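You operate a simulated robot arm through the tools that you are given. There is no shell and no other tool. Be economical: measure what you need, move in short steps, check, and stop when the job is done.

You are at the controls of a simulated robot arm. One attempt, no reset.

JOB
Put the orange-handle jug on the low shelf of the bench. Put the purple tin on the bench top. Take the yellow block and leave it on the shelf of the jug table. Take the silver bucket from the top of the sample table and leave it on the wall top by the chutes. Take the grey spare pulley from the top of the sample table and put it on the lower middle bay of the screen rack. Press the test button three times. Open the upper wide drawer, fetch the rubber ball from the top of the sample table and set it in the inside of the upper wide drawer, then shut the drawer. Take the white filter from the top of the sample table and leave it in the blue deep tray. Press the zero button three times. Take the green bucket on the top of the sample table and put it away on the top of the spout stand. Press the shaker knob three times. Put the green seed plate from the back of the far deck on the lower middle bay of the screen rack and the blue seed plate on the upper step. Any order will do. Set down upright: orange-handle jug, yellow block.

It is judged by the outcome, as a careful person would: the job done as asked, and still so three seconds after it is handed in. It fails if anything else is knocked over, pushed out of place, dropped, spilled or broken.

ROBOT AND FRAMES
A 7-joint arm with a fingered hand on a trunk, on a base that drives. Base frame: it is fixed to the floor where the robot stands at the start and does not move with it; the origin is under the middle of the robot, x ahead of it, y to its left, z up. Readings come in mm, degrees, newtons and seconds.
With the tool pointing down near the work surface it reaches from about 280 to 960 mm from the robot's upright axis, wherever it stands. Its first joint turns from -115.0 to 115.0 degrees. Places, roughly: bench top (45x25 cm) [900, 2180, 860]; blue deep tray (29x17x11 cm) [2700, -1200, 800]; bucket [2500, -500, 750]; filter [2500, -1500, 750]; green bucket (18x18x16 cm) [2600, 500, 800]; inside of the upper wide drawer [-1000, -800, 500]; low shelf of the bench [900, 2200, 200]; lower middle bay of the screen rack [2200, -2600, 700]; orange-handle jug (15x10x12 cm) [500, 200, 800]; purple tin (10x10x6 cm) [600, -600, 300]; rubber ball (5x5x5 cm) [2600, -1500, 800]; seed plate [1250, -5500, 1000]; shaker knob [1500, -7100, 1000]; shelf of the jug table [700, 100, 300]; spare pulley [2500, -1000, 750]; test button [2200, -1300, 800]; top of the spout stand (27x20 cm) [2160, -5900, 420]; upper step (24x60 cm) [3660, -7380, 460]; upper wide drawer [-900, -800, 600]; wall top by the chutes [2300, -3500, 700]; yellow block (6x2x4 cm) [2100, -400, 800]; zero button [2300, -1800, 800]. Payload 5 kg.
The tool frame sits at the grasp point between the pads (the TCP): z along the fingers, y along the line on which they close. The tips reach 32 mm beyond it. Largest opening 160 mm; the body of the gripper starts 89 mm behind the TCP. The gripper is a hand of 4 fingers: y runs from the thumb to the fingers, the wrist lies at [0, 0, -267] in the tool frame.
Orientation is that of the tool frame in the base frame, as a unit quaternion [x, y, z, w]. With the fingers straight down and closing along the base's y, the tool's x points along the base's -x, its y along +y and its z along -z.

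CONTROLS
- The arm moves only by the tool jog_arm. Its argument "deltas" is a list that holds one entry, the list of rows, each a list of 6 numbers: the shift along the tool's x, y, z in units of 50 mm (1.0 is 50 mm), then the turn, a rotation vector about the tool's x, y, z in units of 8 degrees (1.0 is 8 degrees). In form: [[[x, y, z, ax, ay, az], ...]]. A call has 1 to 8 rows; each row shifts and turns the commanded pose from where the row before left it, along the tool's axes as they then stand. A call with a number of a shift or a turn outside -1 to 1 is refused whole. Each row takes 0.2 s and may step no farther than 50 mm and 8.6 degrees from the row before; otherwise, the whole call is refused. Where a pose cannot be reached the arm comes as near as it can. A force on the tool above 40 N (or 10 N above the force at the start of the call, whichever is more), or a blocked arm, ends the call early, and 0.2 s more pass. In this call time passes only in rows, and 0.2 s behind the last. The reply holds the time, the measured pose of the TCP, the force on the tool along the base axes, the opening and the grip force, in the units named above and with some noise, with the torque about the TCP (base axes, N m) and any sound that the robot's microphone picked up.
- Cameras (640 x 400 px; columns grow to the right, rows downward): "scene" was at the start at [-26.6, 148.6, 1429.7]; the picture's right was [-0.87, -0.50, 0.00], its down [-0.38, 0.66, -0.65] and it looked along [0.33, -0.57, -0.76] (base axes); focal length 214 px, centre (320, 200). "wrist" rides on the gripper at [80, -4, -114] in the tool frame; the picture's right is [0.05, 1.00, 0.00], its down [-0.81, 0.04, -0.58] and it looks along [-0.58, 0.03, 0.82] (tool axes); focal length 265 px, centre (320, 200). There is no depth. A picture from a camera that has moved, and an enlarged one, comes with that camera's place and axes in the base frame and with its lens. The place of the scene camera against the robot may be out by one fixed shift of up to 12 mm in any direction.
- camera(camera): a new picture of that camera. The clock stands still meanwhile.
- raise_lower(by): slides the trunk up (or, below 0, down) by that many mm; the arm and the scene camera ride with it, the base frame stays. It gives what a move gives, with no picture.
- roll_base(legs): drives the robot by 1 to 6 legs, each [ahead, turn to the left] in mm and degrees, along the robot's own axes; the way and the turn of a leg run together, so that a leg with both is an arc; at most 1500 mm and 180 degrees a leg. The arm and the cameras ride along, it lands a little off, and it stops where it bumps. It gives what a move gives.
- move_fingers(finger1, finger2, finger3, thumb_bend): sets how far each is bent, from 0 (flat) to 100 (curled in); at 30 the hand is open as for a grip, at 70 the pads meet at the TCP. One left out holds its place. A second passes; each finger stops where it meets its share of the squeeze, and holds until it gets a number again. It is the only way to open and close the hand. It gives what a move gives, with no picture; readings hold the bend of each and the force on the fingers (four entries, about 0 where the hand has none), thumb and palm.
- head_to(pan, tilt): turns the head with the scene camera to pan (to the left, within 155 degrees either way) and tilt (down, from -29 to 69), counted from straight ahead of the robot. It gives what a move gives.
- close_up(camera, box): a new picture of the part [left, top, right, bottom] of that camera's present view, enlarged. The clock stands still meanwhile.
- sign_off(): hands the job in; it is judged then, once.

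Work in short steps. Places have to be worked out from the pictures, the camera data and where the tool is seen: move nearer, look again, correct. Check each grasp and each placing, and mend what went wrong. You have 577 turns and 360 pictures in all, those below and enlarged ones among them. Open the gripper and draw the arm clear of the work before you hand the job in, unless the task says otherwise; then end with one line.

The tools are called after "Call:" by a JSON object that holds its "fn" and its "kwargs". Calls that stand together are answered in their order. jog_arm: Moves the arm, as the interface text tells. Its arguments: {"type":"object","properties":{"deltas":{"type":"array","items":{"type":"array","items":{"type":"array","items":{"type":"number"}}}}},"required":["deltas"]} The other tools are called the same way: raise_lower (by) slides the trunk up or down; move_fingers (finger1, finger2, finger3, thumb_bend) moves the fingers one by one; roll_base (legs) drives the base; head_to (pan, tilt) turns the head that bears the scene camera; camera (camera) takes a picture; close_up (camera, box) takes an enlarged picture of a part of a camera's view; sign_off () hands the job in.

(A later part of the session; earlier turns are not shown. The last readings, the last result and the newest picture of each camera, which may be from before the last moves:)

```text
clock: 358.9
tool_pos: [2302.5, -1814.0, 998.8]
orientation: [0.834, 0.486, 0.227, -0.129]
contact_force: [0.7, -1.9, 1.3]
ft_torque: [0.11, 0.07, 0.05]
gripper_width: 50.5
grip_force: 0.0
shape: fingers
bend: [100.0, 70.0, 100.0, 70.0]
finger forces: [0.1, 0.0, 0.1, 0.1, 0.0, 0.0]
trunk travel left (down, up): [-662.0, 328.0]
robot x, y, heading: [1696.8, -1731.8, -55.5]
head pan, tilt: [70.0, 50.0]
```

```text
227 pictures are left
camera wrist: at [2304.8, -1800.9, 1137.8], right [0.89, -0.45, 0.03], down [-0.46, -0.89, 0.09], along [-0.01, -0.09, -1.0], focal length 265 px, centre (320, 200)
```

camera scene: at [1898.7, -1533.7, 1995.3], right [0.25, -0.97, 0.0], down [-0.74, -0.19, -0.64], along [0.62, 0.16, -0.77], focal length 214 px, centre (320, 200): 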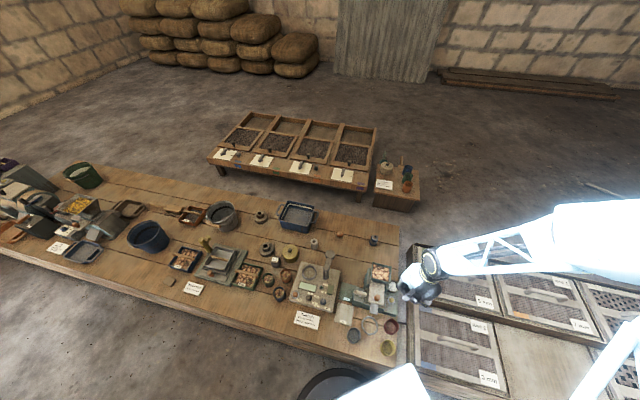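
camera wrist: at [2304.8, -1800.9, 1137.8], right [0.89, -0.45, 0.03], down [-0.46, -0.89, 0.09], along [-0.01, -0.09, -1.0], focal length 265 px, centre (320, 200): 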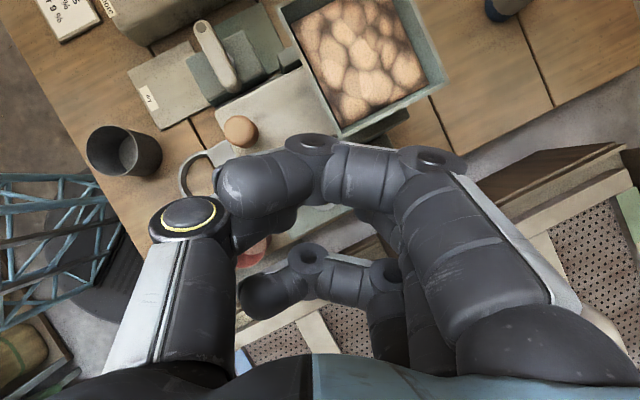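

Call:
{"fn": "jog_arm", "kwargs": {"deltas": [[[-0.61, 0.1, 0.57, 0, 0, 0], [-0.61, 0.1, 0.57, 0, 0, 0]]]}}

Call:
{"fn": "close_up", "kwargs": {"camera": "scene", "box": [330, 220, 450, 340]}}

Call:
{"fn": "camera", "kwargs": {"camera": "wrist"}}

```text
clock: 359.6
tool_pos: [2296.3, -1859.6, 918.6]
orientation: [0.843, 0.47, 0.229, -0.125]
contact_force: [0.3, -0.4, 0.9]
ft_torque: [0.01, -0.01, 0.0]
gripper_width: 50.5
grip_force: 0.0
shape: fingers
bend: [100.0, 70.0, 100.0, 70.0]
finger forces: [0.0, 0.0, 0.0, 0.0, 0.0, 0.0]
trunk travel left (down, up): [-662.0, 328.0]
robot x, y, heading: [1693.2, -1730.9, -55.7]
head pan, tilt: [70.0, 50.0]
```

```text
3.33 times, centred on (390, 280) of scene
camera zoom: at [1898.9, -1535.1, 1815.6], right [0.25, -0.97, 0.0], down [-0.74, -0.19, -0.64], along [0.62, 0.16, -0.77], focal length 715 px, centre (87, -67)
```

zoom: 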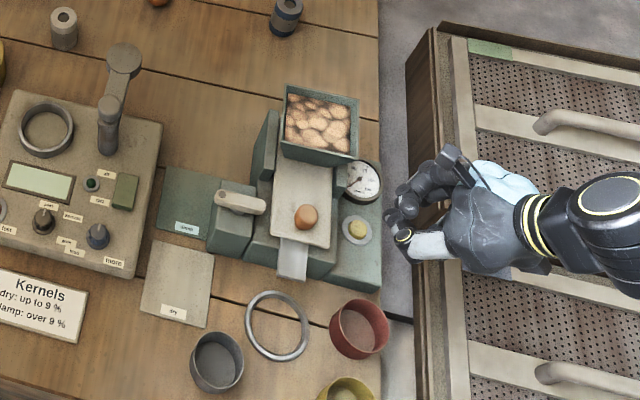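

```text
225 pictures are left
camera wrist: at [2299.4, -1846.9, 1058.7], right [0.87, -0.49, 0.03], down [-0.49, -0.87, 0.09], along [-0.02, -0.09, -1.0], focal length 265 px, centre (320, 200)
```

wrist: 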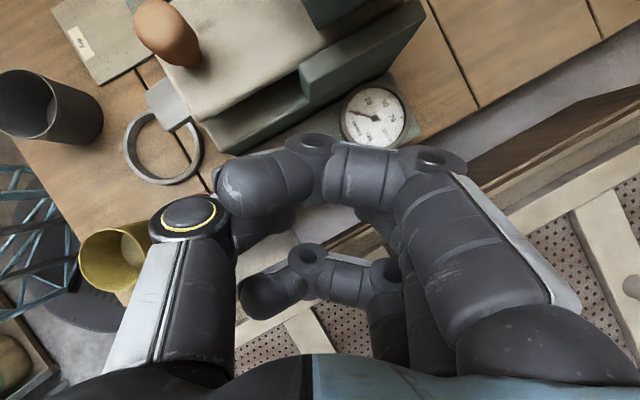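

Call:
{"fn": "jog_arm", "kwargs": {"deltas": [[[-0.14, -0.08, 0.61, 0, 0, 0], [-0.14, -0.08, 0.61, 0, 0, 0]]]}}

Call:
{"fn": "close_up", "kwargs": {"camera": "scene", "box": [330, 220, 450, 340]}}

```text
clock: 360.1
tool_pos: [2300.0, -1840.2, 859.7]
orientation: [0.843, 0.47, 0.228, -0.126]
contact_force: [-0.1, -0.2, 0.3]
ft_torque: [-0.01, 0.01, -0.01]
gripper_width: 50.5
grip_force: 0.0
shape: fingers
bend: [100.0, 70.0, 100.0, 70.0]
finger forces: [0.0, 0.0, 0.0, 0.0, 0.0, 0.1]
trunk travel left (down, up): [-662.0, 328.0]
robot x, y, heading: [1694.0, -1729.2, -55.3]
head pan, tilt: [70.0, 50.0]
```

```text
3.33 times, centred on (390, 280) of scene
camera zoom: at [1898.9, -1534.7, 1815.4], right [0.25, -0.97, 0.0], down [-0.74, -0.19, -0.64], along [0.62, 0.16, -0.77], focal length 715 px, centre (87, -67)
```

zoom: 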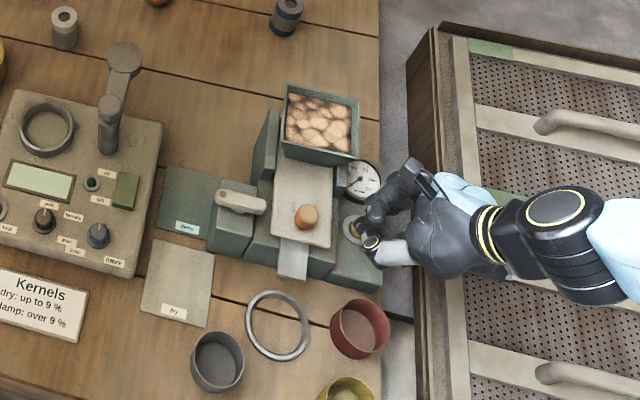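

Descend straight down in steps, listening for clicks.

Call:
{"fn": "jog_arm", "kwargs": {"deltas": [[[-0.2, 0, 0.345, 0, 0, 0]]]}}

Call:
{"fn": "jog_arm", "kwargs": {"deltas": [[[-0.08, 0, 0.138, 0, 0, 0]]]}}

Call:
{"fn": "jog_arm", "kwargs": {"deltas": [[[-0.06, 0, 0.1, 0, 0, 0]]]}}

```text
clock: 360.6
tool_pos: [2300.2, -1840.6, 840.0]
orientation: [0.844, 0.47, 0.228, -0.125]
contact_force: [0.5, -0.2, -0.1]
ft_torque: [-0.02, -0.04, -0.02]
gripper_width: 50.7
grip_force: 0.0
shape: fingers
bend: [100.0, 70.0, 100.0, 70.0]
finger forces: [0.0, 0.1, 0.1, 0.0, 0.1, 0.0]
trunk travel left (down, up): [-662.0, 328.0]
robot x, y, heading: [1693.1, -1735.9, -55.6]
head pan, tilt: [70.0, 50.0]
```

```text
clock: 360.9
tool_pos: [2298.9, -1840.3, 833.9]
orientation: [0.843, 0.471, 0.228, -0.125]
contact_force: [2.9, -0.7, 3.0]
ft_torque: [-0.06, -0.06, -0.03]
gripper_width: 50.4
grip_force: 1.9
shape: fingers
bend: [100.0, 70.0, 100.0, 70.0]
finger forces: [0.0, 3.9, 0.0, 0.1, 0.1, 0.1]
trunk travel left (down, up): [-662.0, 328.0]
robot x, y, heading: [1691.1, -1729.6, -55.3]
head pan, tilt: [70.0, 50.0]
heard: click
```

```text
clock: 361.4
tool_pos: [2299.7, -1840.1, 830.1]
orientation: [0.842, 0.471, 0.231, -0.125]
contact_force: [1.5, 0.5, 38.9]
ft_torque: [0.45, -0.14, -0.05]
gripper_width: 49.9
grip_force: 20.0
shape: fingers
bend: [100.0, 71.0, 100.0, 70.0]
finger forces: [0.0, 17.8, 0.0, 0.0, 21.7, 0.0]
trunk travel left (down, up): [-662.0, 328.0]
robot x, y, heading: [1695.3, -1730.0, -55.6]
head pan, tilt: [70.0, 50.0]
```

Click 1. Release and repeat twice.

Call:
{"fn": "jog_arm", "kwargs": {"deltas": [[[0.2, 0, -0.345, 0, 0, 0]]]}}

Call:
{"fn": "jog_arm", "kwargs": {"deltas": [[[-0.17, 0, 0.29, 0, 0, 0]]]}}

Call:
{"fn": "jog_arm", "kwargs": {"deltas": [[[0.17, 0, -0.29, 0, 0, 0]]]}}

Call:
{"fn": "jog_arm", "kwargs": {"deltas": [[[-0.17, 0, 0.29, 0, 0, 0]]]}}

Call:
{"fn": "jog_arm", "kwargs": {"deltas": [[[0.4, 0, -0.69, 0, 0, 0], [0.4, 0, -0.69, 0, 0, 0], [0.4, 0, -0.69, 0, 0, 0], [0.4, 0, -0.69, 0, 0, 0]]]}}

```text
clock: 361.8
tool_pos: [2298.0, -1840.5, 844.8]
orientation: [0.843, 0.47, 0.228, -0.126]
contact_force: [0.9, 1.5, -0.1]
ft_torque: [0.01, -0.01, -0.02]
gripper_width: 50.4
grip_force: 0.0
shape: fingers
bend: [100.0, 70.0, 100.0, 70.0]
finger forces: [0.0, 0.0, 0.0, 0.0, 0.1, 0.0]
trunk travel left (down, up): [-662.0, 328.0]
robot x, y, heading: [1693.1, -1730.8, -55.8]
head pan, tilt: [70.0, 50.0]
```

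```text
clock: 362.1
tool_pos: [2299.1, -1842.2, 830.2]
orientation: [0.843, 0.471, 0.228, -0.126]
contact_force: [1.9, -0.3, 18.0]
ft_torque: [0.16, -0.18, -0.07]
gripper_width: 50.3
grip_force: 10.7
shape: fingers
bend: [100.0, 72.0, 100.0, 70.0]
finger forces: [0.0, 12.9, 0.0, 0.0, 8.3, 0.1]
trunk travel left (down, up): [-662.0, 328.0]
robot x, y, heading: [1694.2, -1730.1, -55.7]
head pan, tilt: [70.0, 50.0]
heard: click
```

```text
clock: 362.6
tool_pos: [2299.3, -1840.4, 846.6]
orientation: [0.843, 0.47, 0.228, -0.125]
contact_force: [0.1, -0.4, 1.0]
ft_torque: [-0.01, -0.04, -0.01]
gripper_width: 50.5
grip_force: 0.0
shape: fingers
bend: [100.0, 70.0, 100.0, 70.0]
finger forces: [0.0, 0.1, 0.0, 0.0, 0.0, 0.0]
trunk travel left (down, up): [-662.0, 328.0]
robot x, y, heading: [1698.9, -1727.6, -55.8]
head pan, tilt: [70.0, 50.0]
```

```text
clock: 362.9
tool_pos: [2300.4, -1841.0, 830.7]
orientation: [0.843, 0.47, 0.23, -0.126]
contact_force: [1.3, 0.5, 24.1]
ft_torque: [0.31, -0.08, -0.05]
gripper_width: 50.2
grip_force: 14.2
shape: fingers
bend: [100.0, 72.0, 100.0, 70.0]
finger forces: [0.0, 13.4, 0.1, 0.1, 15.1, 0.1]
trunk travel left (down, up): [-662.0, 328.0]
robot x, y, heading: [1698.6, -1731.2, -55.4]
head pan, tilt: [70.0, 50.0]
heard: click
```

```text
clock: 363.9
tool_pos: [2296.1, -1841.1, 989.2]
orientation: [0.843, 0.47, 0.227, -0.126]
contact_force: [0.4, -0.1, 0.3]
ft_torque: [0.02, 0.0, 0.0]
gripper_width: 50.5
grip_force: 0.1
shape: fingers
bend: [100.0, 70.0, 100.0, 70.0]
finger forces: [0.1, 0.1, 0.1, 0.1, 0.0, 0.0]
trunk travel left (down, up): [-662.0, 328.0]
robot x, y, heading: [1693.4, -1729.3, -55.6]
head pan, tilt: [70.0, 50.0]
```

Zero button pressed three times. Next the filter: level the tool, rotate back, and drive to y≈−1290.

Call:
{"fn": "raise_lower", "kwargs": {"by": 150}}

Call:
{"fn": "jog_arm", "kwargs": {"deltas": [[[0, 0, 0, 0, -0.94, 0], [0, 0, 0, 0, -0.94, 0], [0, 0, 0, 0, -0.94, 0], [0, 0, 0, 0, -0.94, 0], [0, 0, 0, 0, 0, -1], [0, 0, 0, 0, 0, -1], [0, 0, 0, 0, 0, -1], [0, 0, 0, 0, 0, -1]]]}}

Call:
{"fn": "jog_arm", "kwargs": {"deltas": [[[0, 0, 0, 0, 0, -1], [0, 0, 0, 0, 0, -1], [0, 0, 0, 0, 0, -1], [0, 0, 0, 0, 0, -1], [0, 0, 0, 0, 0, -1], [0, 0, 0, 0, 0, -1], [0, 0, 0, 0, 0, -1], [0, 0, 0, 0, 0, -1]]]}}

Call:
{"fn": "roll_base", "kwargs": {"legs": [[0, -34.4], [-440, 0], [0, 42]]}}

Call:
{"fn": "camera", "kwargs": {"camera": "wrist"}}

```text
clock: 365.7
tool_pos: [2296.2, -1842.2, 1138.1]
orientation: [0.843, 0.47, 0.228, -0.126]
contact_force: [0.2, 0.0, 0.5]
ft_torque: [0.02, -0.01, 0.0]
gripper_width: 50.5
grip_force: 0.1
shape: fingers
bend: [100.0, 70.0, 100.0, 70.0]
finger forces: [0.0, 0.0, 0.0, 0.0, 0.1, 0.0]
trunk travel left (down, up): [-812.0, 178.0]
robot x, y, heading: [1693.7, -1733.6, -55.7]
head pan, tilt: [70.0, 50.0]
```

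```text
clock: 367.5
tool_pos: [2296.6, -1844.5, 1138.1]
orientation: [0.706, 0.709, 0.001, 0.0]
contact_force: [-0.5, -0.5, -0.2]
ft_torque: [0.05, -0.02, -0.03]
gripper_width: 51.0
grip_force: 0.0
shape: fingers
bend: [100.0, 70.0, 100.0, 70.0]
finger forces: [0.0, 0.1, 0.0, 0.0, 0.0, 0.0]
trunk travel left (down, up): [-812.0, 178.0]
robot x, y, heading: [1695.6, -1729.2, -55.7]
head pan, tilt: [70.0, 50.0]
```

```text
clock: 369.3
tool_pos: [2296.3, -1842.8, 1139.6]
orientation: [0.221, 0.975, 0.001, 0.001]
contact_force: [-0.2, 1.0, 0.6]
ft_torque: [0.0, 0.0, -0.02]
gripper_width: 50.4
grip_force: 0.0
shape: fingers
bend: [100.0, 70.0, 100.0, 70.0]
finger forces: [0.0, 0.0, 0.0, 0.0, 0.0, 0.0]
trunk travel left (down, up): [-812.0, 178.0]
robot x, y, heading: [1694.0, -1728.1, -55.6]
head pan, tilt: [70.0, 50.0]
```

```text
clock: 375.8
tool_pos: [2312.5, -1334.2, 1139.4]
orientation: [0.158, 0.987, 0.001, 0.001]
contact_force: [1.0, 0.4, 0.0]
ft_torque: [-0.01, -0.01, 0.02]
gripper_width: 50.6
grip_force: 0.1
shape: fingers
bend: [100.0, 70.0, 100.0, 70.0]
finger forces: [0.0, 0.0, 0.0, 0.1, 0.0, 0.0]
trunk travel left (down, up): [-812.0, 178.0]
robot x, y, heading: [1697.8, -1306.5, -48.1]
head pan, tilt: [70.0, 50.0]
```

```text
223 pictures are left
camera wrist: at [2235.2, -1311.3, 1252.7], right [0.26, 0.96, 0.0], down [0.79, -0.22, 0.58], along [0.56, -0.15, -0.82], focal length 265 px, centre (320, 200)
```

wrist: 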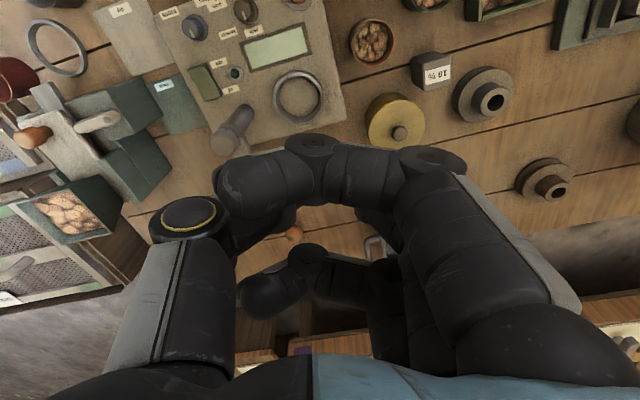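

Call:
{"fn": "jog_arm", "kwargs": {"deltas": [[[0, 0, 0, 0, 0, -0.76], [0, 0, 0, 0, 0, -0.76], [0, 0, 0, 0, 0, -0.76], [-0.8, 0, 0, 0, -0.8, 0], [-0.8, 0, 0, 0, -0.8, 0], [-0.8, 0, 0, 0, -0.8, 0]]]}}

Call:
{"fn": "move_fingers", "kwargs": {"finger1": 45, "finger2": 45, "finger3": 45, "thumb_bend": 45}}

Call:
{"fn": "camera", "kwargs": {"camera": "wrist"}}

```text
clock: 377.2
tool_pos: [2433.5, -1335.1, 1149.8]
orientation: [-0.001, 0.986, 0.0, 0.169]
contact_force: [0.6, 0.3, -0.3]
ft_torque: [-0.04, 0.0, -0.02]
gripper_width: 50.8
grip_force: 0.0
shape: fingers
bend: [100.0, 70.0, 100.0, 70.0]
finger forces: [0.0, 0.0, 0.0, 0.0, 0.0, 0.1]
trunk travel left (down, up): [-812.0, 178.0]
robot x, y, heading: [1700.2, -1309.7, -48.0]
head pan, tilt: [70.0, 50.0]
```

```text
clock: 378.2
tool_pos: [2430.3, -1334.5, 1148.2]
orientation: [0.001, 0.986, 0.001, 0.169]
contact_force: [0.4, 0.0, 0.8]
ft_torque: [-0.01, 0.0, 0.02]
gripper_width: 110.6
grip_force: 0.1
shape: fingers
bend: [45.0, 45.0, 45.0, 45.0]
finger forces: [0.0, 0.0, 0.0, 0.0, 0.1, 0.0]
trunk travel left (down, up): [-812.0, 178.0]
robot x, y, heading: [1696.4, -1308.1, -48.2]
head pan, tilt: [70.0, 50.0]
```

```text
222 pictures are left
camera wrist: at [2318.1, -1338.9, 1230.4], right [-0.05, 1.0, -0.02], down [0.58, 0.04, 0.82], along [0.81, 0.03, -0.58], focal length 265 px, centre (320, 200)
```

wrist: 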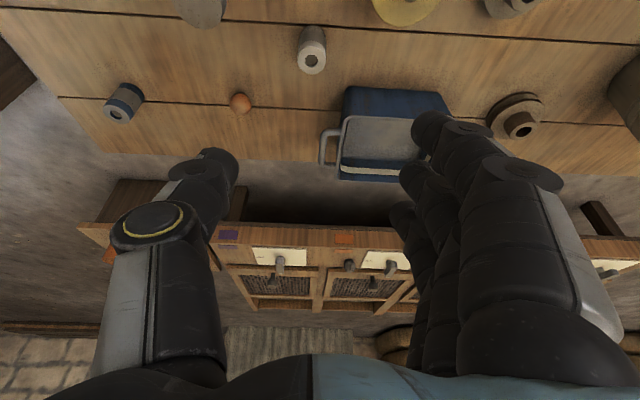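

Call:
{"fn": "raise_lower", "kwargs": {"by": -240}}

Call:
{"fn": "jog_arm", "kwargs": {"deltas": [[[-0.58, -0.14, 0.2, 0, 0, 0], [-0.58, -0.14, 0.2, 0, 0, 0]]]}}

Call:
{"fn": "camera", "kwargs": {"camera": "wrist"}}

```text
clock: 380.7
tool_pos: [2431.9, -1335.8, 907.9]
orientation: [0.001, 0.986, 0.0, 0.168]
contact_force: [0.6, 0.2, -0.1]
ft_torque: [-0.03, -0.02, -0.02]
gripper_width: 110.4
grip_force: 0.0
shape: fingers
bend: [45.0, 45.0, 45.0, 45.0]
finger forces: [0.0, 0.0, 0.0, 0.0, 0.0, 0.0]
trunk travel left (down, up): [-572.0, 418.0]
robot x, y, heading: [1698.4, -1309.7, -48.0]
head pan, tilt: [70.0, 50.0]
```

```text
clock: 381.3
tool_pos: [2488.7, -1350.0, 911.7]
orientation: [0.001, 0.986, 0.001, 0.168]
contact_force: [0.9, -0.2, -0.2]
ft_torque: [-0.01, 0.0, -0.01]
gripper_width: 110.5
grip_force: 0.0
shape: fingers
bend: [45.0, 45.0, 45.0, 45.0]
finger forces: [0.0, 0.0, 0.0, 0.0, 0.0, 0.1]
trunk travel left (down, up): [-572.0, 418.0]
robot x, y, heading: [1695.9, -1307.5, -48.2]
head pan, tilt: [70.0, 50.0]
```

```text
221 pictures are left
camera wrist: at [2376.6, -1354.0, 992.5], right [-0.05, 1.0, -0.02], down [0.58, 0.04, 0.81], along [0.81, 0.03, -0.58], focal length 265 px, centre (320, 200)
```

wrist: 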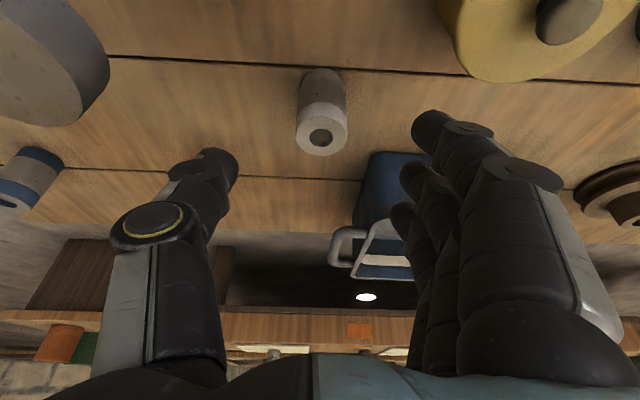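

Filter top at (2521,−1350,824). Descend along the tool axis and close.

Call:
{"fn": "jog_arm", "kwargs": {"deltas": [[[0.04, 0, 0.75, 0, 0, 0], [0.04, 0, 0.75, 0, 0, 0], [0.04, 0, 0.7, 0, 0, 0]]]}}

Call:
{"fn": "move_fingers", "kwargs": {"finger1": 60, "finger2": 62, "finger3": 62, "thumb_bend": 60}}

Call:
{"fn": "camera", "kwargs": {"camera": "wrist"}}

```text
clock: 382.1
tool_pos: [2524.6, -1348.3, 802.1]
orientation: [0.0, 0.986, 0.001, 0.168]
contact_force: [0.3, 0.3, -0.8]
ft_torque: [-0.01, 0.01, -0.03]
gripper_width: 110.6
grip_force: 0.1
shape: fingers
bend: [45.0, 45.0, 45.0, 45.0]
finger forces: [0.1, 0.0, 0.0, 0.1, 0.1, 0.1]
trunk travel left (down, up): [-572.0, 418.0]
robot x, y, heading: [1692.6, -1306.7, -48.2]
head pan, tilt: [70.0, 50.0]
```

```text
clock: 383.1
tool_pos: [2522.8, -1348.0, 804.5]
orientation: [0.0, 0.986, 0.001, 0.169]
contact_force: [0.6, -0.4, 1.2]
ft_torque: [-0.01, -0.03, 0.01]
gripper_width: 55.2
grip_force: 1.8
shape: fingers
bend: [60.0, 60.0, 62.0, 60.0]
finger forces: [0.0, 1.6, 0.0, 0.0, 1.7, 0.0]
trunk travel left (down, up): [-572.0, 418.0]
robot x, y, heading: [1695.3, -1310.0, -48.3]
head pan, tilt: [70.0, 50.0]
```

```text
220 pictures are left
camera wrist: at [2410.2, -1351.5, 885.2], right [-0.05, 1.0, -0.02], down [0.58, 0.04, 0.82], along [0.81, 0.03, -0.58], focal length 265 px, centre (320, 200)
```

wrist: 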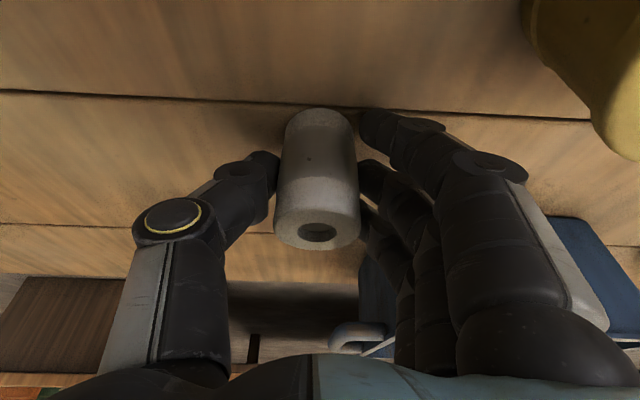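

Good enclosure. Tighten and lift.

Call:
{"fn": "move_fingers", "kwargs": {"finger1": 72, "finger2": 72, "finger3": 72, "thumb_bend": 70}}

Call:
{"fn": "raise_lower", "kwargs": {"by": 40}}

Call:
{"fn": "camera", "kwargs": {"camera": "wrist"}}

```text
clock: 384.1
tool_pos: [2522.4, -1347.9, 802.9]
orientation: [0.001, 0.986, 0.001, 0.168]
contact_force: [0.4, 0.6, 0.3]
ft_torque: [0.01, 0.02, 0.01]
gripper_width: 43.0
grip_force: 16.9
shape: fingers
bend: [68.0, 61.0, 72.0, 65.0]
finger forces: [7.2, 9.1, 0.1, 0.1, 17.8, 0.0]
trunk travel left (down, up): [-572.0, 418.0]
robot x, y, heading: [1696.3, -1307.4, -48.2]
head pan, tilt: [70.0, 50.0]
```

```text
clock: 384.9
tool_pos: [2523.4, -1349.1, 844.6]
orientation: [0.001, 0.986, 0.001, 0.167]
contact_force: [0.2, -0.1, -1.6]
ft_torque: [-0.02, 0.03, 0.02]
gripper_width: 43.0
grip_force: 16.9
shape: fingers
bend: [68.0, 61.0, 72.0, 65.0]
finger forces: [7.1, 9.1, 0.0, 0.1, 17.7, 0.1]
trunk travel left (down, up): [-612.0, 378.0]
robot x, y, heading: [1694.5, -1307.3, -47.9]
head pan, tilt: [70.0, 50.0]
```

```text
219 pictures are left
camera wrist: at [2410.4, -1351.5, 924.8], right [-0.05, 1.0, -0.02], down [0.58, 0.04, 0.81], along [0.81, 0.03, -0.58], focal length 265 px, centre (320, 200)
```

wrist: 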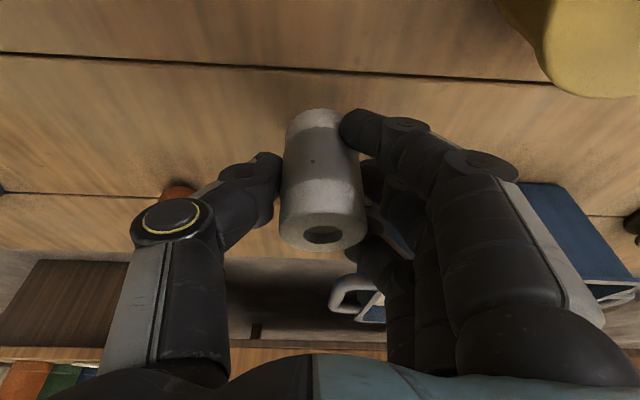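

Lift higher and move over towards the tray, then localise it.

Call:
{"fn": "raise_lower", "kwargs": {"by": 140}}

Call:
{"fn": "jog_arm", "kwargs": {"deltas": [[[0, 0.95, 0, 0, 0, 0], [0, 0.95, 0, 0, 0, 0], [0, 0.95, 0, 0, 0, 0], [0, 0.4, 0, 0, 0, 0]]]}}

Call:
{"fn": "camera", "kwargs": {"camera": "wrist"}}

```text
clock: 386.6
tool_pos: [2524.0, -1348.7, 983.6]
orientation: [0.001, 0.986, 0.001, 0.168]
contact_force: [-0.4, 0.7, -1.8]
ft_torque: [-0.04, -0.01, 0.03]
gripper_width: 43.0
grip_force: 16.7
shape: fingers
bend: [68.0, 61.0, 72.0, 65.0]
finger forces: [7.1, 9.0, 0.0, 0.1, 17.7, 0.1]
trunk travel left (down, up): [-752.0, 238.0]
robot x, y, heading: [1696.4, -1310.4, -48.1]
head pan, tilt: [70.0, 50.0]
```

```text
clock: 387.6
tool_pos: [2524.4, -1187.5, 985.1]
orientation: [0.001, 0.986, 0.0, 0.169]
contact_force: [0.1, 0.3, -2.2]
ft_torque: [0.04, -0.01, -0.02]
gripper_width: 42.5
grip_force: 17.0
shape: fingers
bend: [68.0, 61.0, 72.0, 65.0]
finger forces: [7.0, 9.3, 0.0, 0.1, 17.6, 0.0]
trunk travel left (down, up): [-752.0, 238.0]
robot x, y, heading: [1699.0, -1307.6, -48.2]
head pan, tilt: [70.0, 50.0]
```

```text
218 pictures are left
camera wrist: at [2411.6, -1190.4, 1065.4], right [-0.05, 1.0, -0.02], down [0.58, 0.04, 0.82], along [0.81, 0.03, -0.58], focal length 265 px, centre (320, 200)
```

wrist: 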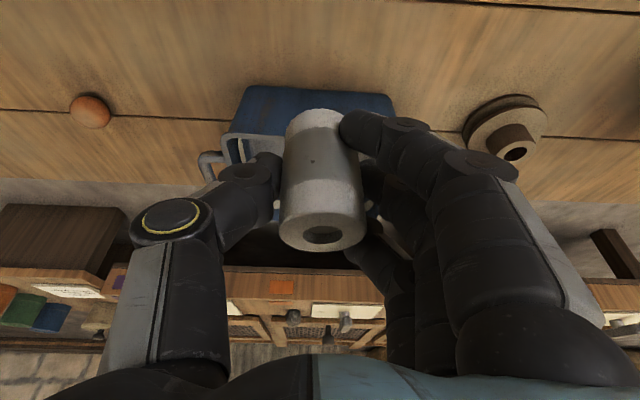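

Tray front wall x≈2605, y −1278…−1108, rim ≈851. Move +x 135 mm over the tray.

Call:
{"fn": "jog_arm", "kwargs": {"deltas": [[[-0.85, 0, 0.3, 0, 0, 0], [-0.85, 0, 0.3, 0, 0, 0], [-0.85, 0, 0.3, 0, 0, 0]]]}}

Call:
{"fn": "camera", "kwargs": {"camera": "wrist"}}

Call:
{"fn": "camera", "kwargs": {"camera": "scene"}}

```text
clock: 388.4
tool_pos: [2659.2, -1186.5, 983.6]
orientation: [0.0, 0.986, 0.0, 0.168]
contact_force: [0.2, -0.4, -1.5]
ft_torque: [0.03, 0.01, -0.02]
gripper_width: 42.8
grip_force: 16.7
shape: fingers
bend: [68.0, 61.0, 72.0, 65.0]
finger forces: [7.1, 9.3, 0.0, 0.1, 17.2, 0.1]
trunk travel left (down, up): [-752.0, 238.0]
robot x, y, heading: [1697.8, -1310.0, -48.3]
head pan, tilt: [70.0, 50.0]
```

```text
217 pictures are left
camera wrist: at [2546.6, -1189.2, 1065.2], right [-0.05, 1.0, -0.02], down [0.58, 0.04, 0.81], along [0.81, 0.03, -0.58], focal length 265 px, centre (320, 200)
```

wrist: 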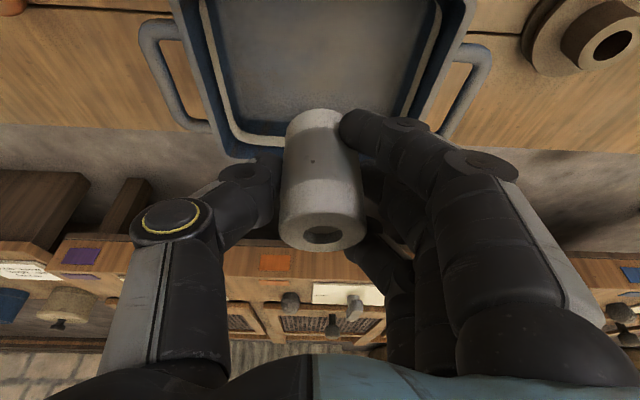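

```text
216 pictures are left
camera scene: at [1875.9, -1085.4, 1905.1], right [0.37, -0.93, 0.0], down [-0.71, -0.28, -0.64], along [0.6, 0.24, -0.77], focal length 214 px, centre (320, 200)
```

scene: 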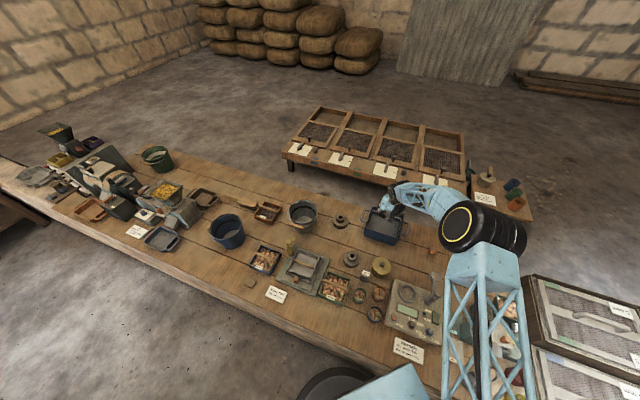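

Centered over the tray. Lower into it.

Call:
{"fn": "raise_lower", "kwargs": {"by": -120}}

Call:
{"fn": "raise_lower", "kwargs": {"by": -35}}

Call:
{"fn": "camera", "kwargs": {"camera": "wrist"}}

```text
clock: 389.9
tool_pos: [2658.7, -1185.8, 865.6]
orientation: [0.001, 0.986, 0.001, 0.169]
contact_force: [-0.3, -0.2, -2.0]
ft_torque: [-0.03, -0.02, 0.0]
gripper_width: 42.6
grip_force: 16.9
shape: fingers
bend: [68.0, 61.0, 72.0, 65.0]
finger forces: [7.2, 9.2, 0.0, 0.1, 17.3, 0.1]
trunk travel left (down, up): [-632.0, 358.0]
robot x, y, heading: [1693.6, -1307.7, -48.2]
head pan, tilt: [70.0, 50.0]
```

```text
clock: 390.6
tool_pos: [2659.3, -1185.2, 834.2]
orientation: [0.0, 0.985, 0.001, 0.171]
contact_force: [2.0, 0.0, 24.9]
ft_torque: [0.11, -0.07, 0.01]
gripper_width: 42.9
grip_force: 21.4
shape: fingers
bend: [70.0, 63.0, 72.0, 66.0]
finger forces: [8.6, 12.4, 0.0, 0.1, 21.8, 0.1]
trunk travel left (down, up): [-597.0, 393.0]
robot x, y, heading: [1695.9, -1307.8, -48.0]
head pan, tilt: [70.0, 50.0]
```

```text
215 pictures are left
camera wrist: at [2545.6, -1188.5, 916.2], right [-0.05, 1.0, -0.01], down [0.57, 0.04, 0.82], along [0.82, 0.03, -0.57], focal length 265 px, centre (320, 200)
```

wrist: 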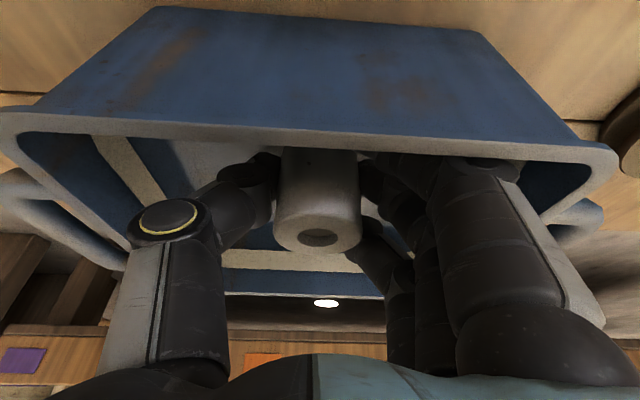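

Contact with the tray floor. Ease up 2 mm and release.

Call:
{"fn": "raise_lower", "kwargs": {"by": 3}}

Call:
{"fn": "move_fingers", "kwargs": {"finger1": 56, "finger2": 54, "finger3": 54, "thumb_bend": 55}}

Call:
{"fn": "raise_lower", "kwargs": {"by": 160}}

Call:
{"fn": "camera", "kwargs": {"camera": "wrist"}}

```text
clock: 391.2
tool_pos: [2658.2, -1185.1, 836.7]
orientation: [0.0, 0.986, 0.001, 0.17]
contact_force: [4.4, 1.0, 25.0]
ft_torque: [0.08, -0.18, -0.03]
gripper_width: 42.6
grip_force: 21.6
shape: fingers
bend: [70.0, 63.0, 72.0, 66.0]
finger forces: [8.2, 12.6, 0.1, 0.0, 21.3, 0.0]
trunk travel left (down, up): [-600.0, 390.0]
robot x, y, heading: [1694.8, -1308.9, -48.1]
head pan, tilt: [70.0, 50.0]
```

```text
clock: 392.2
tool_pos: [2658.0, -1186.1, 833.0]
orientation: [0.001, 0.986, 0.0, 0.168]
contact_force: [0.2, -2.5, 6.5]
ft_torque: [0.08, 0.17, 0.06]
gripper_width: 61.1
grip_force: 3.0
shape: fingers
bend: [61.0, 54.0, 54.0, 55.0]
finger forces: [6.9, 0.1, 0.1, 0.1, 0.0, 0.1]
trunk travel left (down, up): [-600.0, 390.0]
robot x, y, heading: [1699.6, -1307.8, -48.1]
head pan, tilt: [70.0, 50.0]
```

```text
clock: 394.0
tool_pos: [2657.8, -1185.0, 993.6]
orientation: [0.001, 0.986, 0.0, 0.168]
contact_force: [0.3, -0.1, 0.3]
ft_torque: [-0.01, -0.02, 0.01]
gripper_width: 69.2
grip_force: 0.1
shape: fingers
bend: [56.0, 54.0, 54.0, 55.0]
finger forces: [0.0, 0.0, 0.0, 0.0, 0.1, 0.1]
trunk travel left (down, up): [-760.0, 230.0]
robot x, y, heading: [1694.6, -1306.4, -48.5]
head pan, tilt: [70.0, 50.0]
```

```text
214 pictures are left
camera wrist: at [2545.4, -1188.7, 1074.4], right [-0.05, 1.0, -0.02], down [0.58, 0.04, 0.81], along [0.81, 0.03, -0.58], focal length 265 px, centre (320, 200)
```

wrist: 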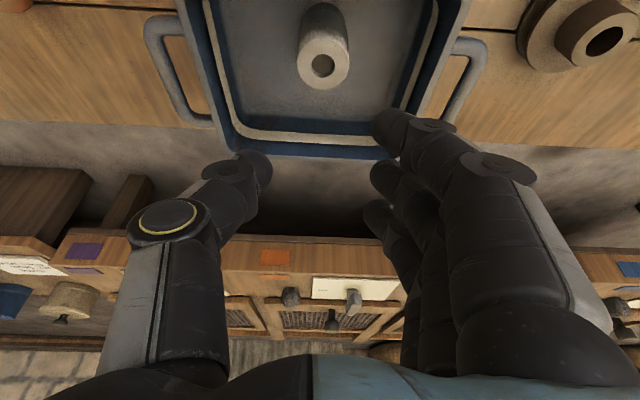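

Filter is in the tray. Next the grey pulley at ≈(2419,−1059): move back over there.

Call:
{"fn": "jog_arm", "kwargs": {"deltas": [[[0.735, 0.36, -0.26, 0, 0, 0], [0.735, 0.36, -0.26, 0, 0, 0], [0.735, 0.36, -0.26, 0, 0, 0], [0.735, 0.36, -0.26, 0, 0, 0], [0.735, 0.36, -0.26, 0, 0, 0], [0.735, 0.36, -0.26, 0, 0, 0], [0.735, 0.36, -0.26, 0, 0, 0]]]}}

Call:
{"fn": "camera", "kwargs": {"camera": "wrist"}}

```text
clock: 395.6
tool_pos: [2382.4, -1058.4, 995.5]
orientation: [0.001, 0.986, 0.0, 0.169]
contact_force: [-0.7, 0.8, 0.0]
ft_torque: [-0.02, -0.02, -0.02]
gripper_width: 69.1
grip_force: 0.0
shape: fingers
bend: [56.0, 54.0, 54.0, 55.0]
finger forces: [0.0, 0.0, 0.0, 0.0, 0.0, 0.1]
trunk travel left (down, up): [-760.0, 230.0]
robot x, y, heading: [1697.0, -1307.2, -48.1]
head pan, tilt: [70.0, 50.0]
```

```text
213 pictures are left
camera wrist: at [2269.2, -1061.5, 1077.1], right [-0.05, 1.0, -0.02], down [0.58, 0.04, 0.82], along [0.82, 0.03, -0.58], focal length 265 px, centre (320, 200)
```

wrist: 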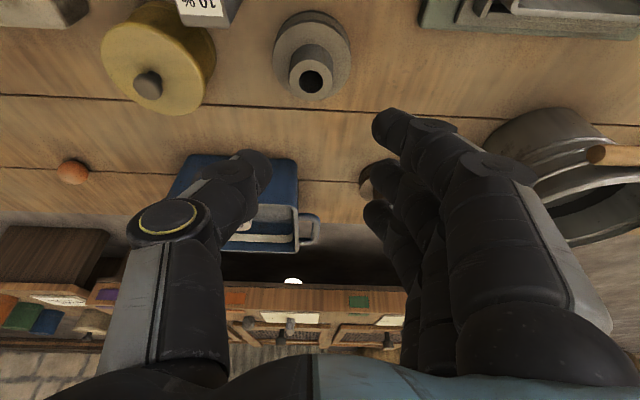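

Call:
{"fn": "raise_lower", "kwargs": {"by": -90}}

Call:
{"fn": "camera", "kwargs": {"camera": "wrist"}}

```text
clock: 396.9
tool_pos: [2383.3, -1058.0, 904.7]
orientation: [0.001, 0.986, 0.001, 0.168]
contact_force: [-0.2, 0.7, 0.3]
ft_torque: [0.02, 0.0, 0.02]
gripper_width: 69.2
grip_force: 0.1
shape: fingers
bend: [56.0, 54.0, 54.0, 55.0]
finger forces: [0.1, 0.0, 0.0, 0.0, 0.0, 0.0]
trunk travel left (down, up): [-670.0, 320.0]
robot x, y, heading: [1696.8, -1310.1, -48.2]
head pan, tilt: [70.0, 50.0]
```

```text
212 pictures are left
camera wrist: at [2270.2, -1061.9, 986.9], right [-0.05, 1.0, -0.02], down [0.58, 0.04, 0.82], along [0.81, 0.03, -0.58], focal length 265 px, centre (320, 200)
```

wrist: 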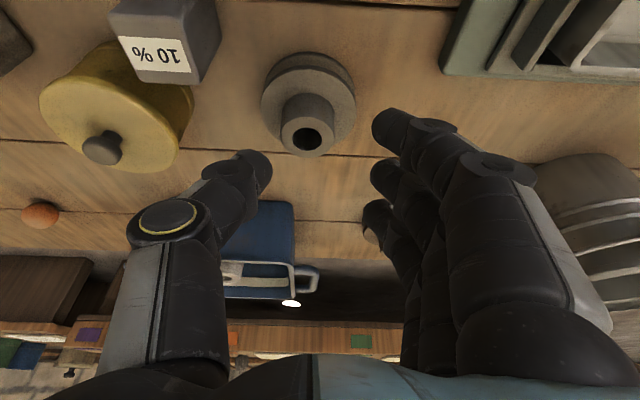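

Pulley hub top at (2432,−1069,802); flange Ø≈87. Set the opening ≈100 mm and descend around it.

Call:
{"fn": "move_fingers", "kwargs": {"finger1": 48, "finger2": 48, "finger3": 48, "thumb_bend": 48}}

Call:
{"fn": "jog_arm", "kwargs": {"deltas": [[[-0.08, -0.06, 0.75, 0, 0, 0], [-0.08, -0.06, 0.55, 0, 0, 0]]]}}

Call:
{"fn": "camera", "kwargs": {"camera": "wrist"}}

```text
clock: 397.9
tool_pos: [2382.6, -1059.2, 904.8]
orientation: [0.001, 0.986, 0.001, 0.169]
contact_force: [0.4, 0.7, 0.5]
ft_torque: [0.01, 0.01, 0.01]
gripper_width: 98.6
grip_force: 0.0
shape: fingers
bend: [48.0, 48.0, 48.0, 48.0]
finger forces: [0.0, 0.0, 0.0, 0.1, 0.0, 0.1]
trunk travel left (down, up): [-670.0, 320.0]
robot x, y, heading: [1694.0, -1307.8, -48.3]
head pan, tilt: [70.0, 50.0]
```

```text
clock: 398.4
tool_pos: [2409.0, -1064.0, 845.0]
orientation: [0.0, 0.986, 0.001, 0.169]
contact_force: [-0.1, 0.3, 0.2]
ft_torque: [0.02, 0.01, 0.01]
gripper_width: 98.3
grip_force: 0.1
shape: fingers
bend: [48.0, 48.0, 48.0, 48.0]
finger forces: [0.0, 0.0, 0.0, 0.1, 0.0, 0.0]
trunk travel left (down, up): [-670.0, 320.0]
robot x, y, heading: [1696.2, -1306.2, -48.5]
head pan, tilt: [70.0, 50.0]
```

```text
211 pictures are left
camera wrist: at [2296.5, -1067.3, 926.1], right [-0.05, 1.0, -0.02], down [0.58, 0.04, 0.82], along [0.81, 0.03, -0.58], focal length 265 px, centre (320, 200)
```

wrist: 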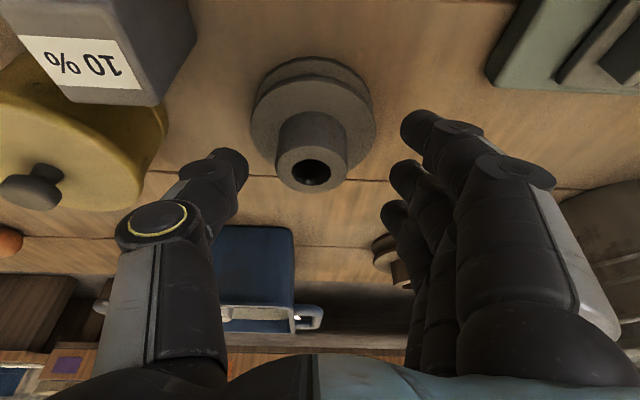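

Call:
{"fn": "jog_arm", "kwargs": {"deltas": [[[-0.08, -0.1, 0.5, 0, 0, 0], [-0.06, 0, 0.42, 0, 0, 0]]]}}

Call:
{"fn": "camera", "kwargs": {"camera": "wrist"}}

```text
clock: 399.1
tool_pos: [2434.3, -1068.4, 804.9]
orientation: [0.0, 0.986, 0.001, 0.169]
contact_force: [0.7, 0.3, 0.1]
ft_torque: [0.01, 0.0, 0.01]
gripper_width: 98.6
grip_force: 0.1
shape: fingers
bend: [48.0, 48.0, 48.0, 48.0]
finger forces: [0.0, 0.0, 0.0, 0.0, 0.0, 0.1]
trunk travel left (down, up): [-670.0, 320.0]
robot x, y, heading: [1695.3, -1308.5, -48.3]
head pan, tilt: [70.0, 50.0]
```

```text
210 pictures are left
camera wrist: at [2321.8, -1071.4, 886.3], right [-0.05, 1.0, -0.02], down [0.58, 0.04, 0.81], along [0.81, 0.03, -0.58], focal length 265 px, centre (320, 200)
```

wrist: 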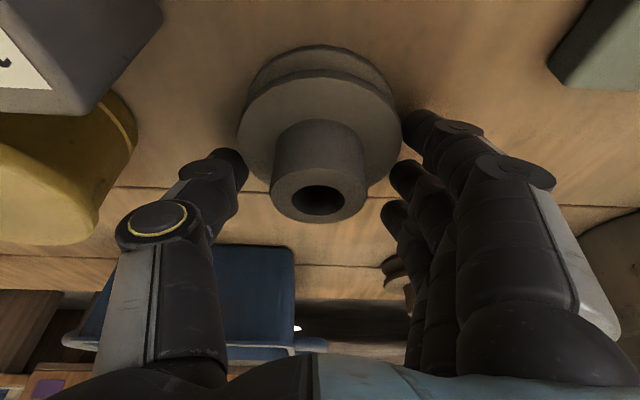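

Call:
{"fn": "jog_arm", "kwargs": {"deltas": [[[0.02, 0, 0.07, 0, 0, 0]]]}}

Call:
{"fn": "move_fingers", "kwargs": {"finger1": 60, "finger2": 62, "finger3": 62, "thumb_bend": 60}}

Call:
{"fn": "camera", "kwargs": {"camera": "wrist"}}

```text
clock: 399.4
tool_pos: [2434.8, -1068.8, 800.7]
orientation: [0.001, 0.986, 0.0, 0.169]
contact_force: [-0.8, -0.4, 0.8]
ft_torque: [-0.02, -0.01, -0.04]
gripper_width: 98.5
grip_force: 0.2
shape: fingers
bend: [48.0, 48.0, 48.0, 48.0]
finger forces: [0.1, 0.0, 0.1, 0.1, 0.1, 0.0]
trunk travel left (down, up): [-670.0, 320.0]
robot x, y, heading: [1695.9, -1306.5, -48.4]
head pan, tilt: [70.0, 50.0]
```

```text
clock: 400.4
tool_pos: [2433.6, -1067.4, 801.1]
orientation: [0.001, 0.986, 0.001, 0.168]
contact_force: [0.9, 1.3, -0.2]
ft_torque: [0.18, -0.04, -0.09]
gripper_width: 90.3
grip_force: 17.7
shape: fingers
bend: [51.0, 51.0, 62.0, 55.0]
finger forces: [8.9, 9.2, 0.1, 0.1, 16.9, 0.1]
trunk travel left (down, up): [-670.0, 320.0]
robot x, y, heading: [1698.6, -1308.3, -48.0]
head pan, tilt: [70.0, 50.0]
```

```text
209 pictures are left
camera wrist: at [2322.0, -1071.3, 883.1], right [-0.05, 1.0, -0.02], down [0.58, 0.04, 0.81], along [0.81, 0.03, -0.58], focal length 265 px, centre (320, 200)
```

wrist: 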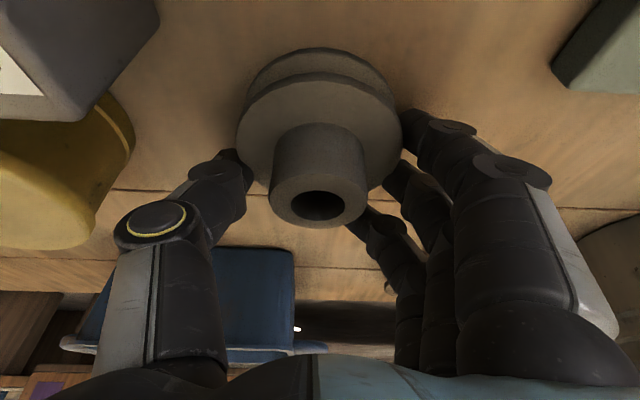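

Call:
{"fn": "move_fingers", "kwargs": {"finger1": 68, "finger2": 68, "finger3": 75, "thumb_bend": 66}}

Call:
{"fn": "raise_lower", "kwargs": {"by": 25}}

Call:
{"fn": "camera", "kwargs": {"camera": "wrist"}}

```text
clock: 401.4
tool_pos: [2435.9, -1069.8, 801.0]
orientation: [0.0, 0.986, 0.001, 0.167]
contact_force: [2.0, -3.9, -0.3]
ft_torque: [0.16, 0.11, 0.0]
gripper_width: 89.5
grip_force: 29.1
shape: fingers
bend: [50.0, 51.0, 72.0, 58.0]
finger forces: [11.2, 8.9, 12.2, 0.0, 25.8, 0.0]
trunk travel left (down, up): [-670.0, 320.0]
robot x, y, heading: [1694.7, -1307.3, -48.2]
head pan, tilt: [70.0, 50.0]
```

```text
clock: 402.2
tool_pos: [2435.2, -1067.6, 825.6]
orientation: [0.0, 0.986, 0.0, 0.167]
contact_force: [-0.2, -0.9, -10.9]
ft_torque: [0.02, -0.18, -0.03]
gripper_width: 89.5
grip_force: 27.7
shape: fingers
bend: [50.0, 51.0, 73.0, 58.0]
finger forces: [10.4, 10.3, 11.1, 0.1, 23.6, 0.0]
trunk travel left (down, up): [-695.0, 295.0]
robot x, y, heading: [1693.9, -1309.7, -48.2]
head pan, tilt: [70.0, 50.0]
```

```text
208 pictures are left
camera wrist: at [2322.2, -1071.0, 907.2], right [-0.05, 1.0, -0.02], down [0.58, 0.04, 0.81], along [0.81, 0.03, -0.58], focal length 265 px, centre (320, 200)
```

wrist: 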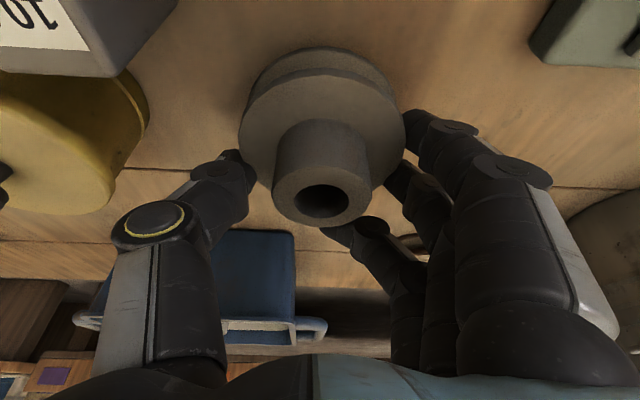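

Pulley held (~1 kg). Raise, turn to face −y and look down the aisle.

Call:
{"fn": "raise_lower", "kwargs": {"by": 280}}

Call:
{"fn": "roll_base", "kwargs": {"legs": [[0, -42], [450, 0]]}}

Call:
{"fn": "head_to", "kwargs": {"pan": 10, "tilt": 35}}

Call:
{"fn": "camera", "kwargs": {"camera": "scene"}}

```text
clock: 405.0
tool_pos: [2435.6, -1067.4, 1105.8]
orientation: [0.001, 0.986, 0.0, 0.166]
contact_force: [0.2, 0.4, -12.3]
ft_torque: [-0.03, -0.07, -0.01]
gripper_width: 89.6
grip_force: 23.2
shape: fingers
bend: [49.0, 50.0, 75.0, 58.0]
finger forces: [11.6, 11.3, 0.0, 0.0, 22.6, 0.0]
trunk travel left (down, up): [-975.0, 15.0]
robot x, y, heading: [1696.9, -1307.1, -48.1]
head pan, tilt: [70.0, 50.0]
```

```text
clock: 409.6
tool_pos: [2403.8, -2065.1, 1105.3]
orientation: [0.357, 0.919, -0.059, 0.156]
contact_force: [0.0, -1.8, -11.8]
ft_torque: [-0.05, -0.05, 0.02]
gripper_width: 89.2
grip_force: 22.7
shape: fingers
bend: [49.0, 50.0, 75.0, 59.0]
finger forces: [11.5, 11.1, 0.0, 0.0, 22.7, 0.0]
trunk travel left (down, up): [-975.0, 15.0]
robot x, y, heading: [1692.4, -1744.0, -89.1]
head pan, tilt: [70.0, 50.0]
```

```text
clock: 410.9
tool_pos: [2403.5, -2062.9, 1105.9]
orientation: [0.358, 0.919, -0.06, 0.156]
contact_force: [-0.1, 0.4, -12.2]
ft_torque: [-0.08, -0.05, 0.0]
gripper_width: 89.3
grip_force: 22.9
shape: fingers
bend: [49.0, 50.0, 75.0, 59.0]
finger forces: [11.8, 11.5, 0.0, 0.1, 22.5, 0.1]
trunk travel left (down, up): [-975.0, 15.0]
robot x, y, heading: [1688.8, -1742.4, -89.1]
head pan, tilt: [10.0, 35.0]
```

```text
207 pictures are left
camera scene: at [1907.6, -1750.6, 2149.9], right [-0.98, -0.19, 0.0], down [-0.11, 0.56, -0.82], along [0.16, -0.8, -0.57], focal length 214 px, centre (320, 200)
```

scene: 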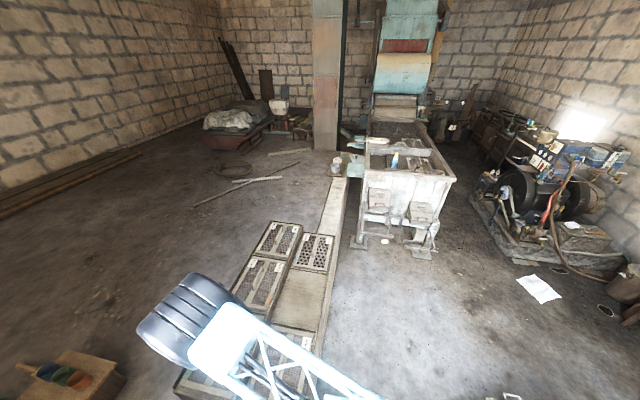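

Call:
{"fn": "close_up", "kwargs": {"camera": "scene", "box": [170, 140, 460, 370]}}

Call:
{"fn": "close_up", "kwargs": {"camera": "scene", "box": [320, 60, 640, 290]}}

```text
1.74 times, centred on (315, 255) of scene
camera zoom: at [1907.6, -1750.6, 2149.9], right [-0.98, -0.19, 0.0], down [-0.11, 0.56, -0.82], along [0.16, -0.8, -0.57], focal length 373 px, centre (329, 104)
```

zoom: 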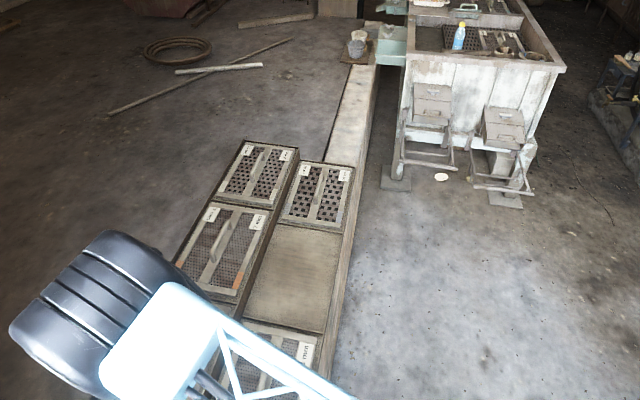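

```text
1.74 times, centred on (480, 175) of scene
camera zoom: at [1907.6, -1750.6, 2149.9], right [-0.98, -0.19, 0.0], down [-0.11, 0.56, -0.82], along [0.16, -0.8, -0.57], focal length 373 px, centre (42, 244)
```

zoom: 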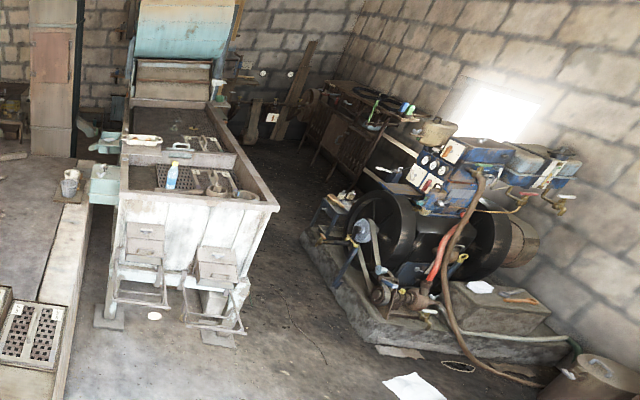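

The lower column's middle bay is empty (≈x 2050–2370, y −2360…−2800). Drive 390 on and bring the hand over (2210,−2430).

Call:
{"fn": "roll_base", "kwargs": {"legs": [[390, 0]]}}

Call:
{"fn": "jog_arm", "kwargs": {"deltas": [[[0.59, -0.45, -0.21, 0, 0, 0], [0.59, -0.45, -0.21, 0, 0, 0], [0.59, -0.45, -0.21, 0, 0, 0], [0.59, -0.45, -0.21, 0, 0, 0], [0.59, -0.45, -0.21, 0, 0, 0]]]}}

Call:
{"fn": "head_to", "kwargs": {"pan": 40, "tilt": 50}}

Call:
{"fn": "camera", "kwargs": {"camera": "scene"}}

Call:
{"fn": "camera", "kwargs": {"camera": "wrist"}}

```text
clock: 413.4
tool_pos: [2405.7, -2459.8, 1107.0]
orientation: [0.364, 0.916, -0.062, 0.156]
contact_force: [-0.6, -1.2, -12.0]
ft_torque: [-0.04, -0.08, 0.03]
gripper_width: 89.3
grip_force: 22.4
shape: fingers
bend: [49.0, 50.0, 75.0, 59.0]
finger forces: [11.8, 11.1, 0.0, 0.1, 22.5, 0.0]
trunk travel left (down, up): [-975.0, 15.0]
robot x, y, heading: [1692.3, -2124.9, -87.3]
head pan, tilt: [10.0, 35.0]
```

```text
clock: 414.6
tool_pos: [2215.2, -2431.3, 1108.3]
orientation: [0.363, 0.916, -0.062, 0.157]
contact_force: [0.3, 0.1, -11.5]
ft_torque: [-0.08, -0.06, -0.02]
gripper_width: 89.1
grip_force: 22.8
shape: fingers
bend: [49.0, 50.0, 75.0, 59.0]
finger forces: [11.9, 11.2, 0.0, 0.1, 21.9, 0.0]
trunk travel left (down, up): [-975.0, 15.0]
robot x, y, heading: [1690.6, -2126.1, -87.3]
head pan, tilt: [10.0, 35.0]
```

```text
clock: 415.5
tool_pos: [2214.4, -2430.8, 1107.1]
orientation: [0.363, 0.917, -0.061, 0.156]
contact_force: [-0.7, 0.1, -11.7]
ft_torque: [-0.07, -0.07, -0.01]
gripper_width: 89.2
grip_force: 22.6
shape: fingers
bend: [49.0, 50.0, 75.0, 59.0]
finger forces: [11.8, 11.2, 0.0, 0.0, 22.1, 0.0]
trunk travel left (down, up): [-975.0, 15.0]
robot x, y, heading: [1695.8, -2126.4, -87.5]
head pan, tilt: [40.0, 50.0]
```

```text
204 pictures are left
camera scene: at [1940.2, -2101.8, 2128.3], right [-0.74, -0.68, 0.0], down [-0.52, 0.56, -0.64], along [0.43, -0.47, -0.77], focal length 214 px, centre (320, 200)
```

scene: 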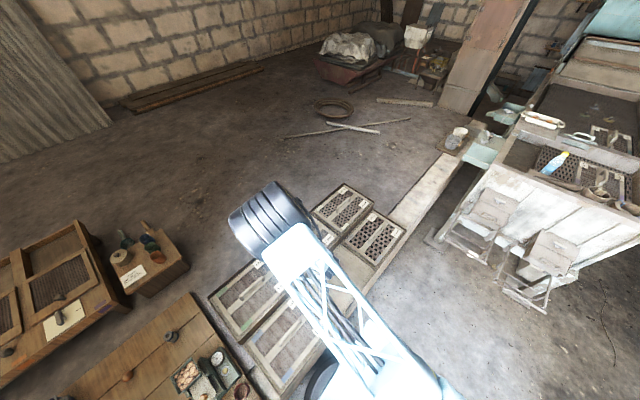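

```text
203 pictures are left
camera wrist: at [2130.2, -2356.1, 1188.5], right [0.65, 0.76, -0.02], down [0.45, -0.37, 0.81], along [0.61, -0.54, -0.58], focal length 265 px, centre (320, 200)
```

wrist: 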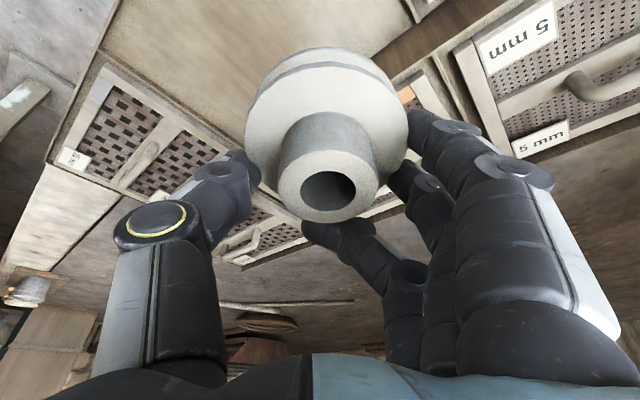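

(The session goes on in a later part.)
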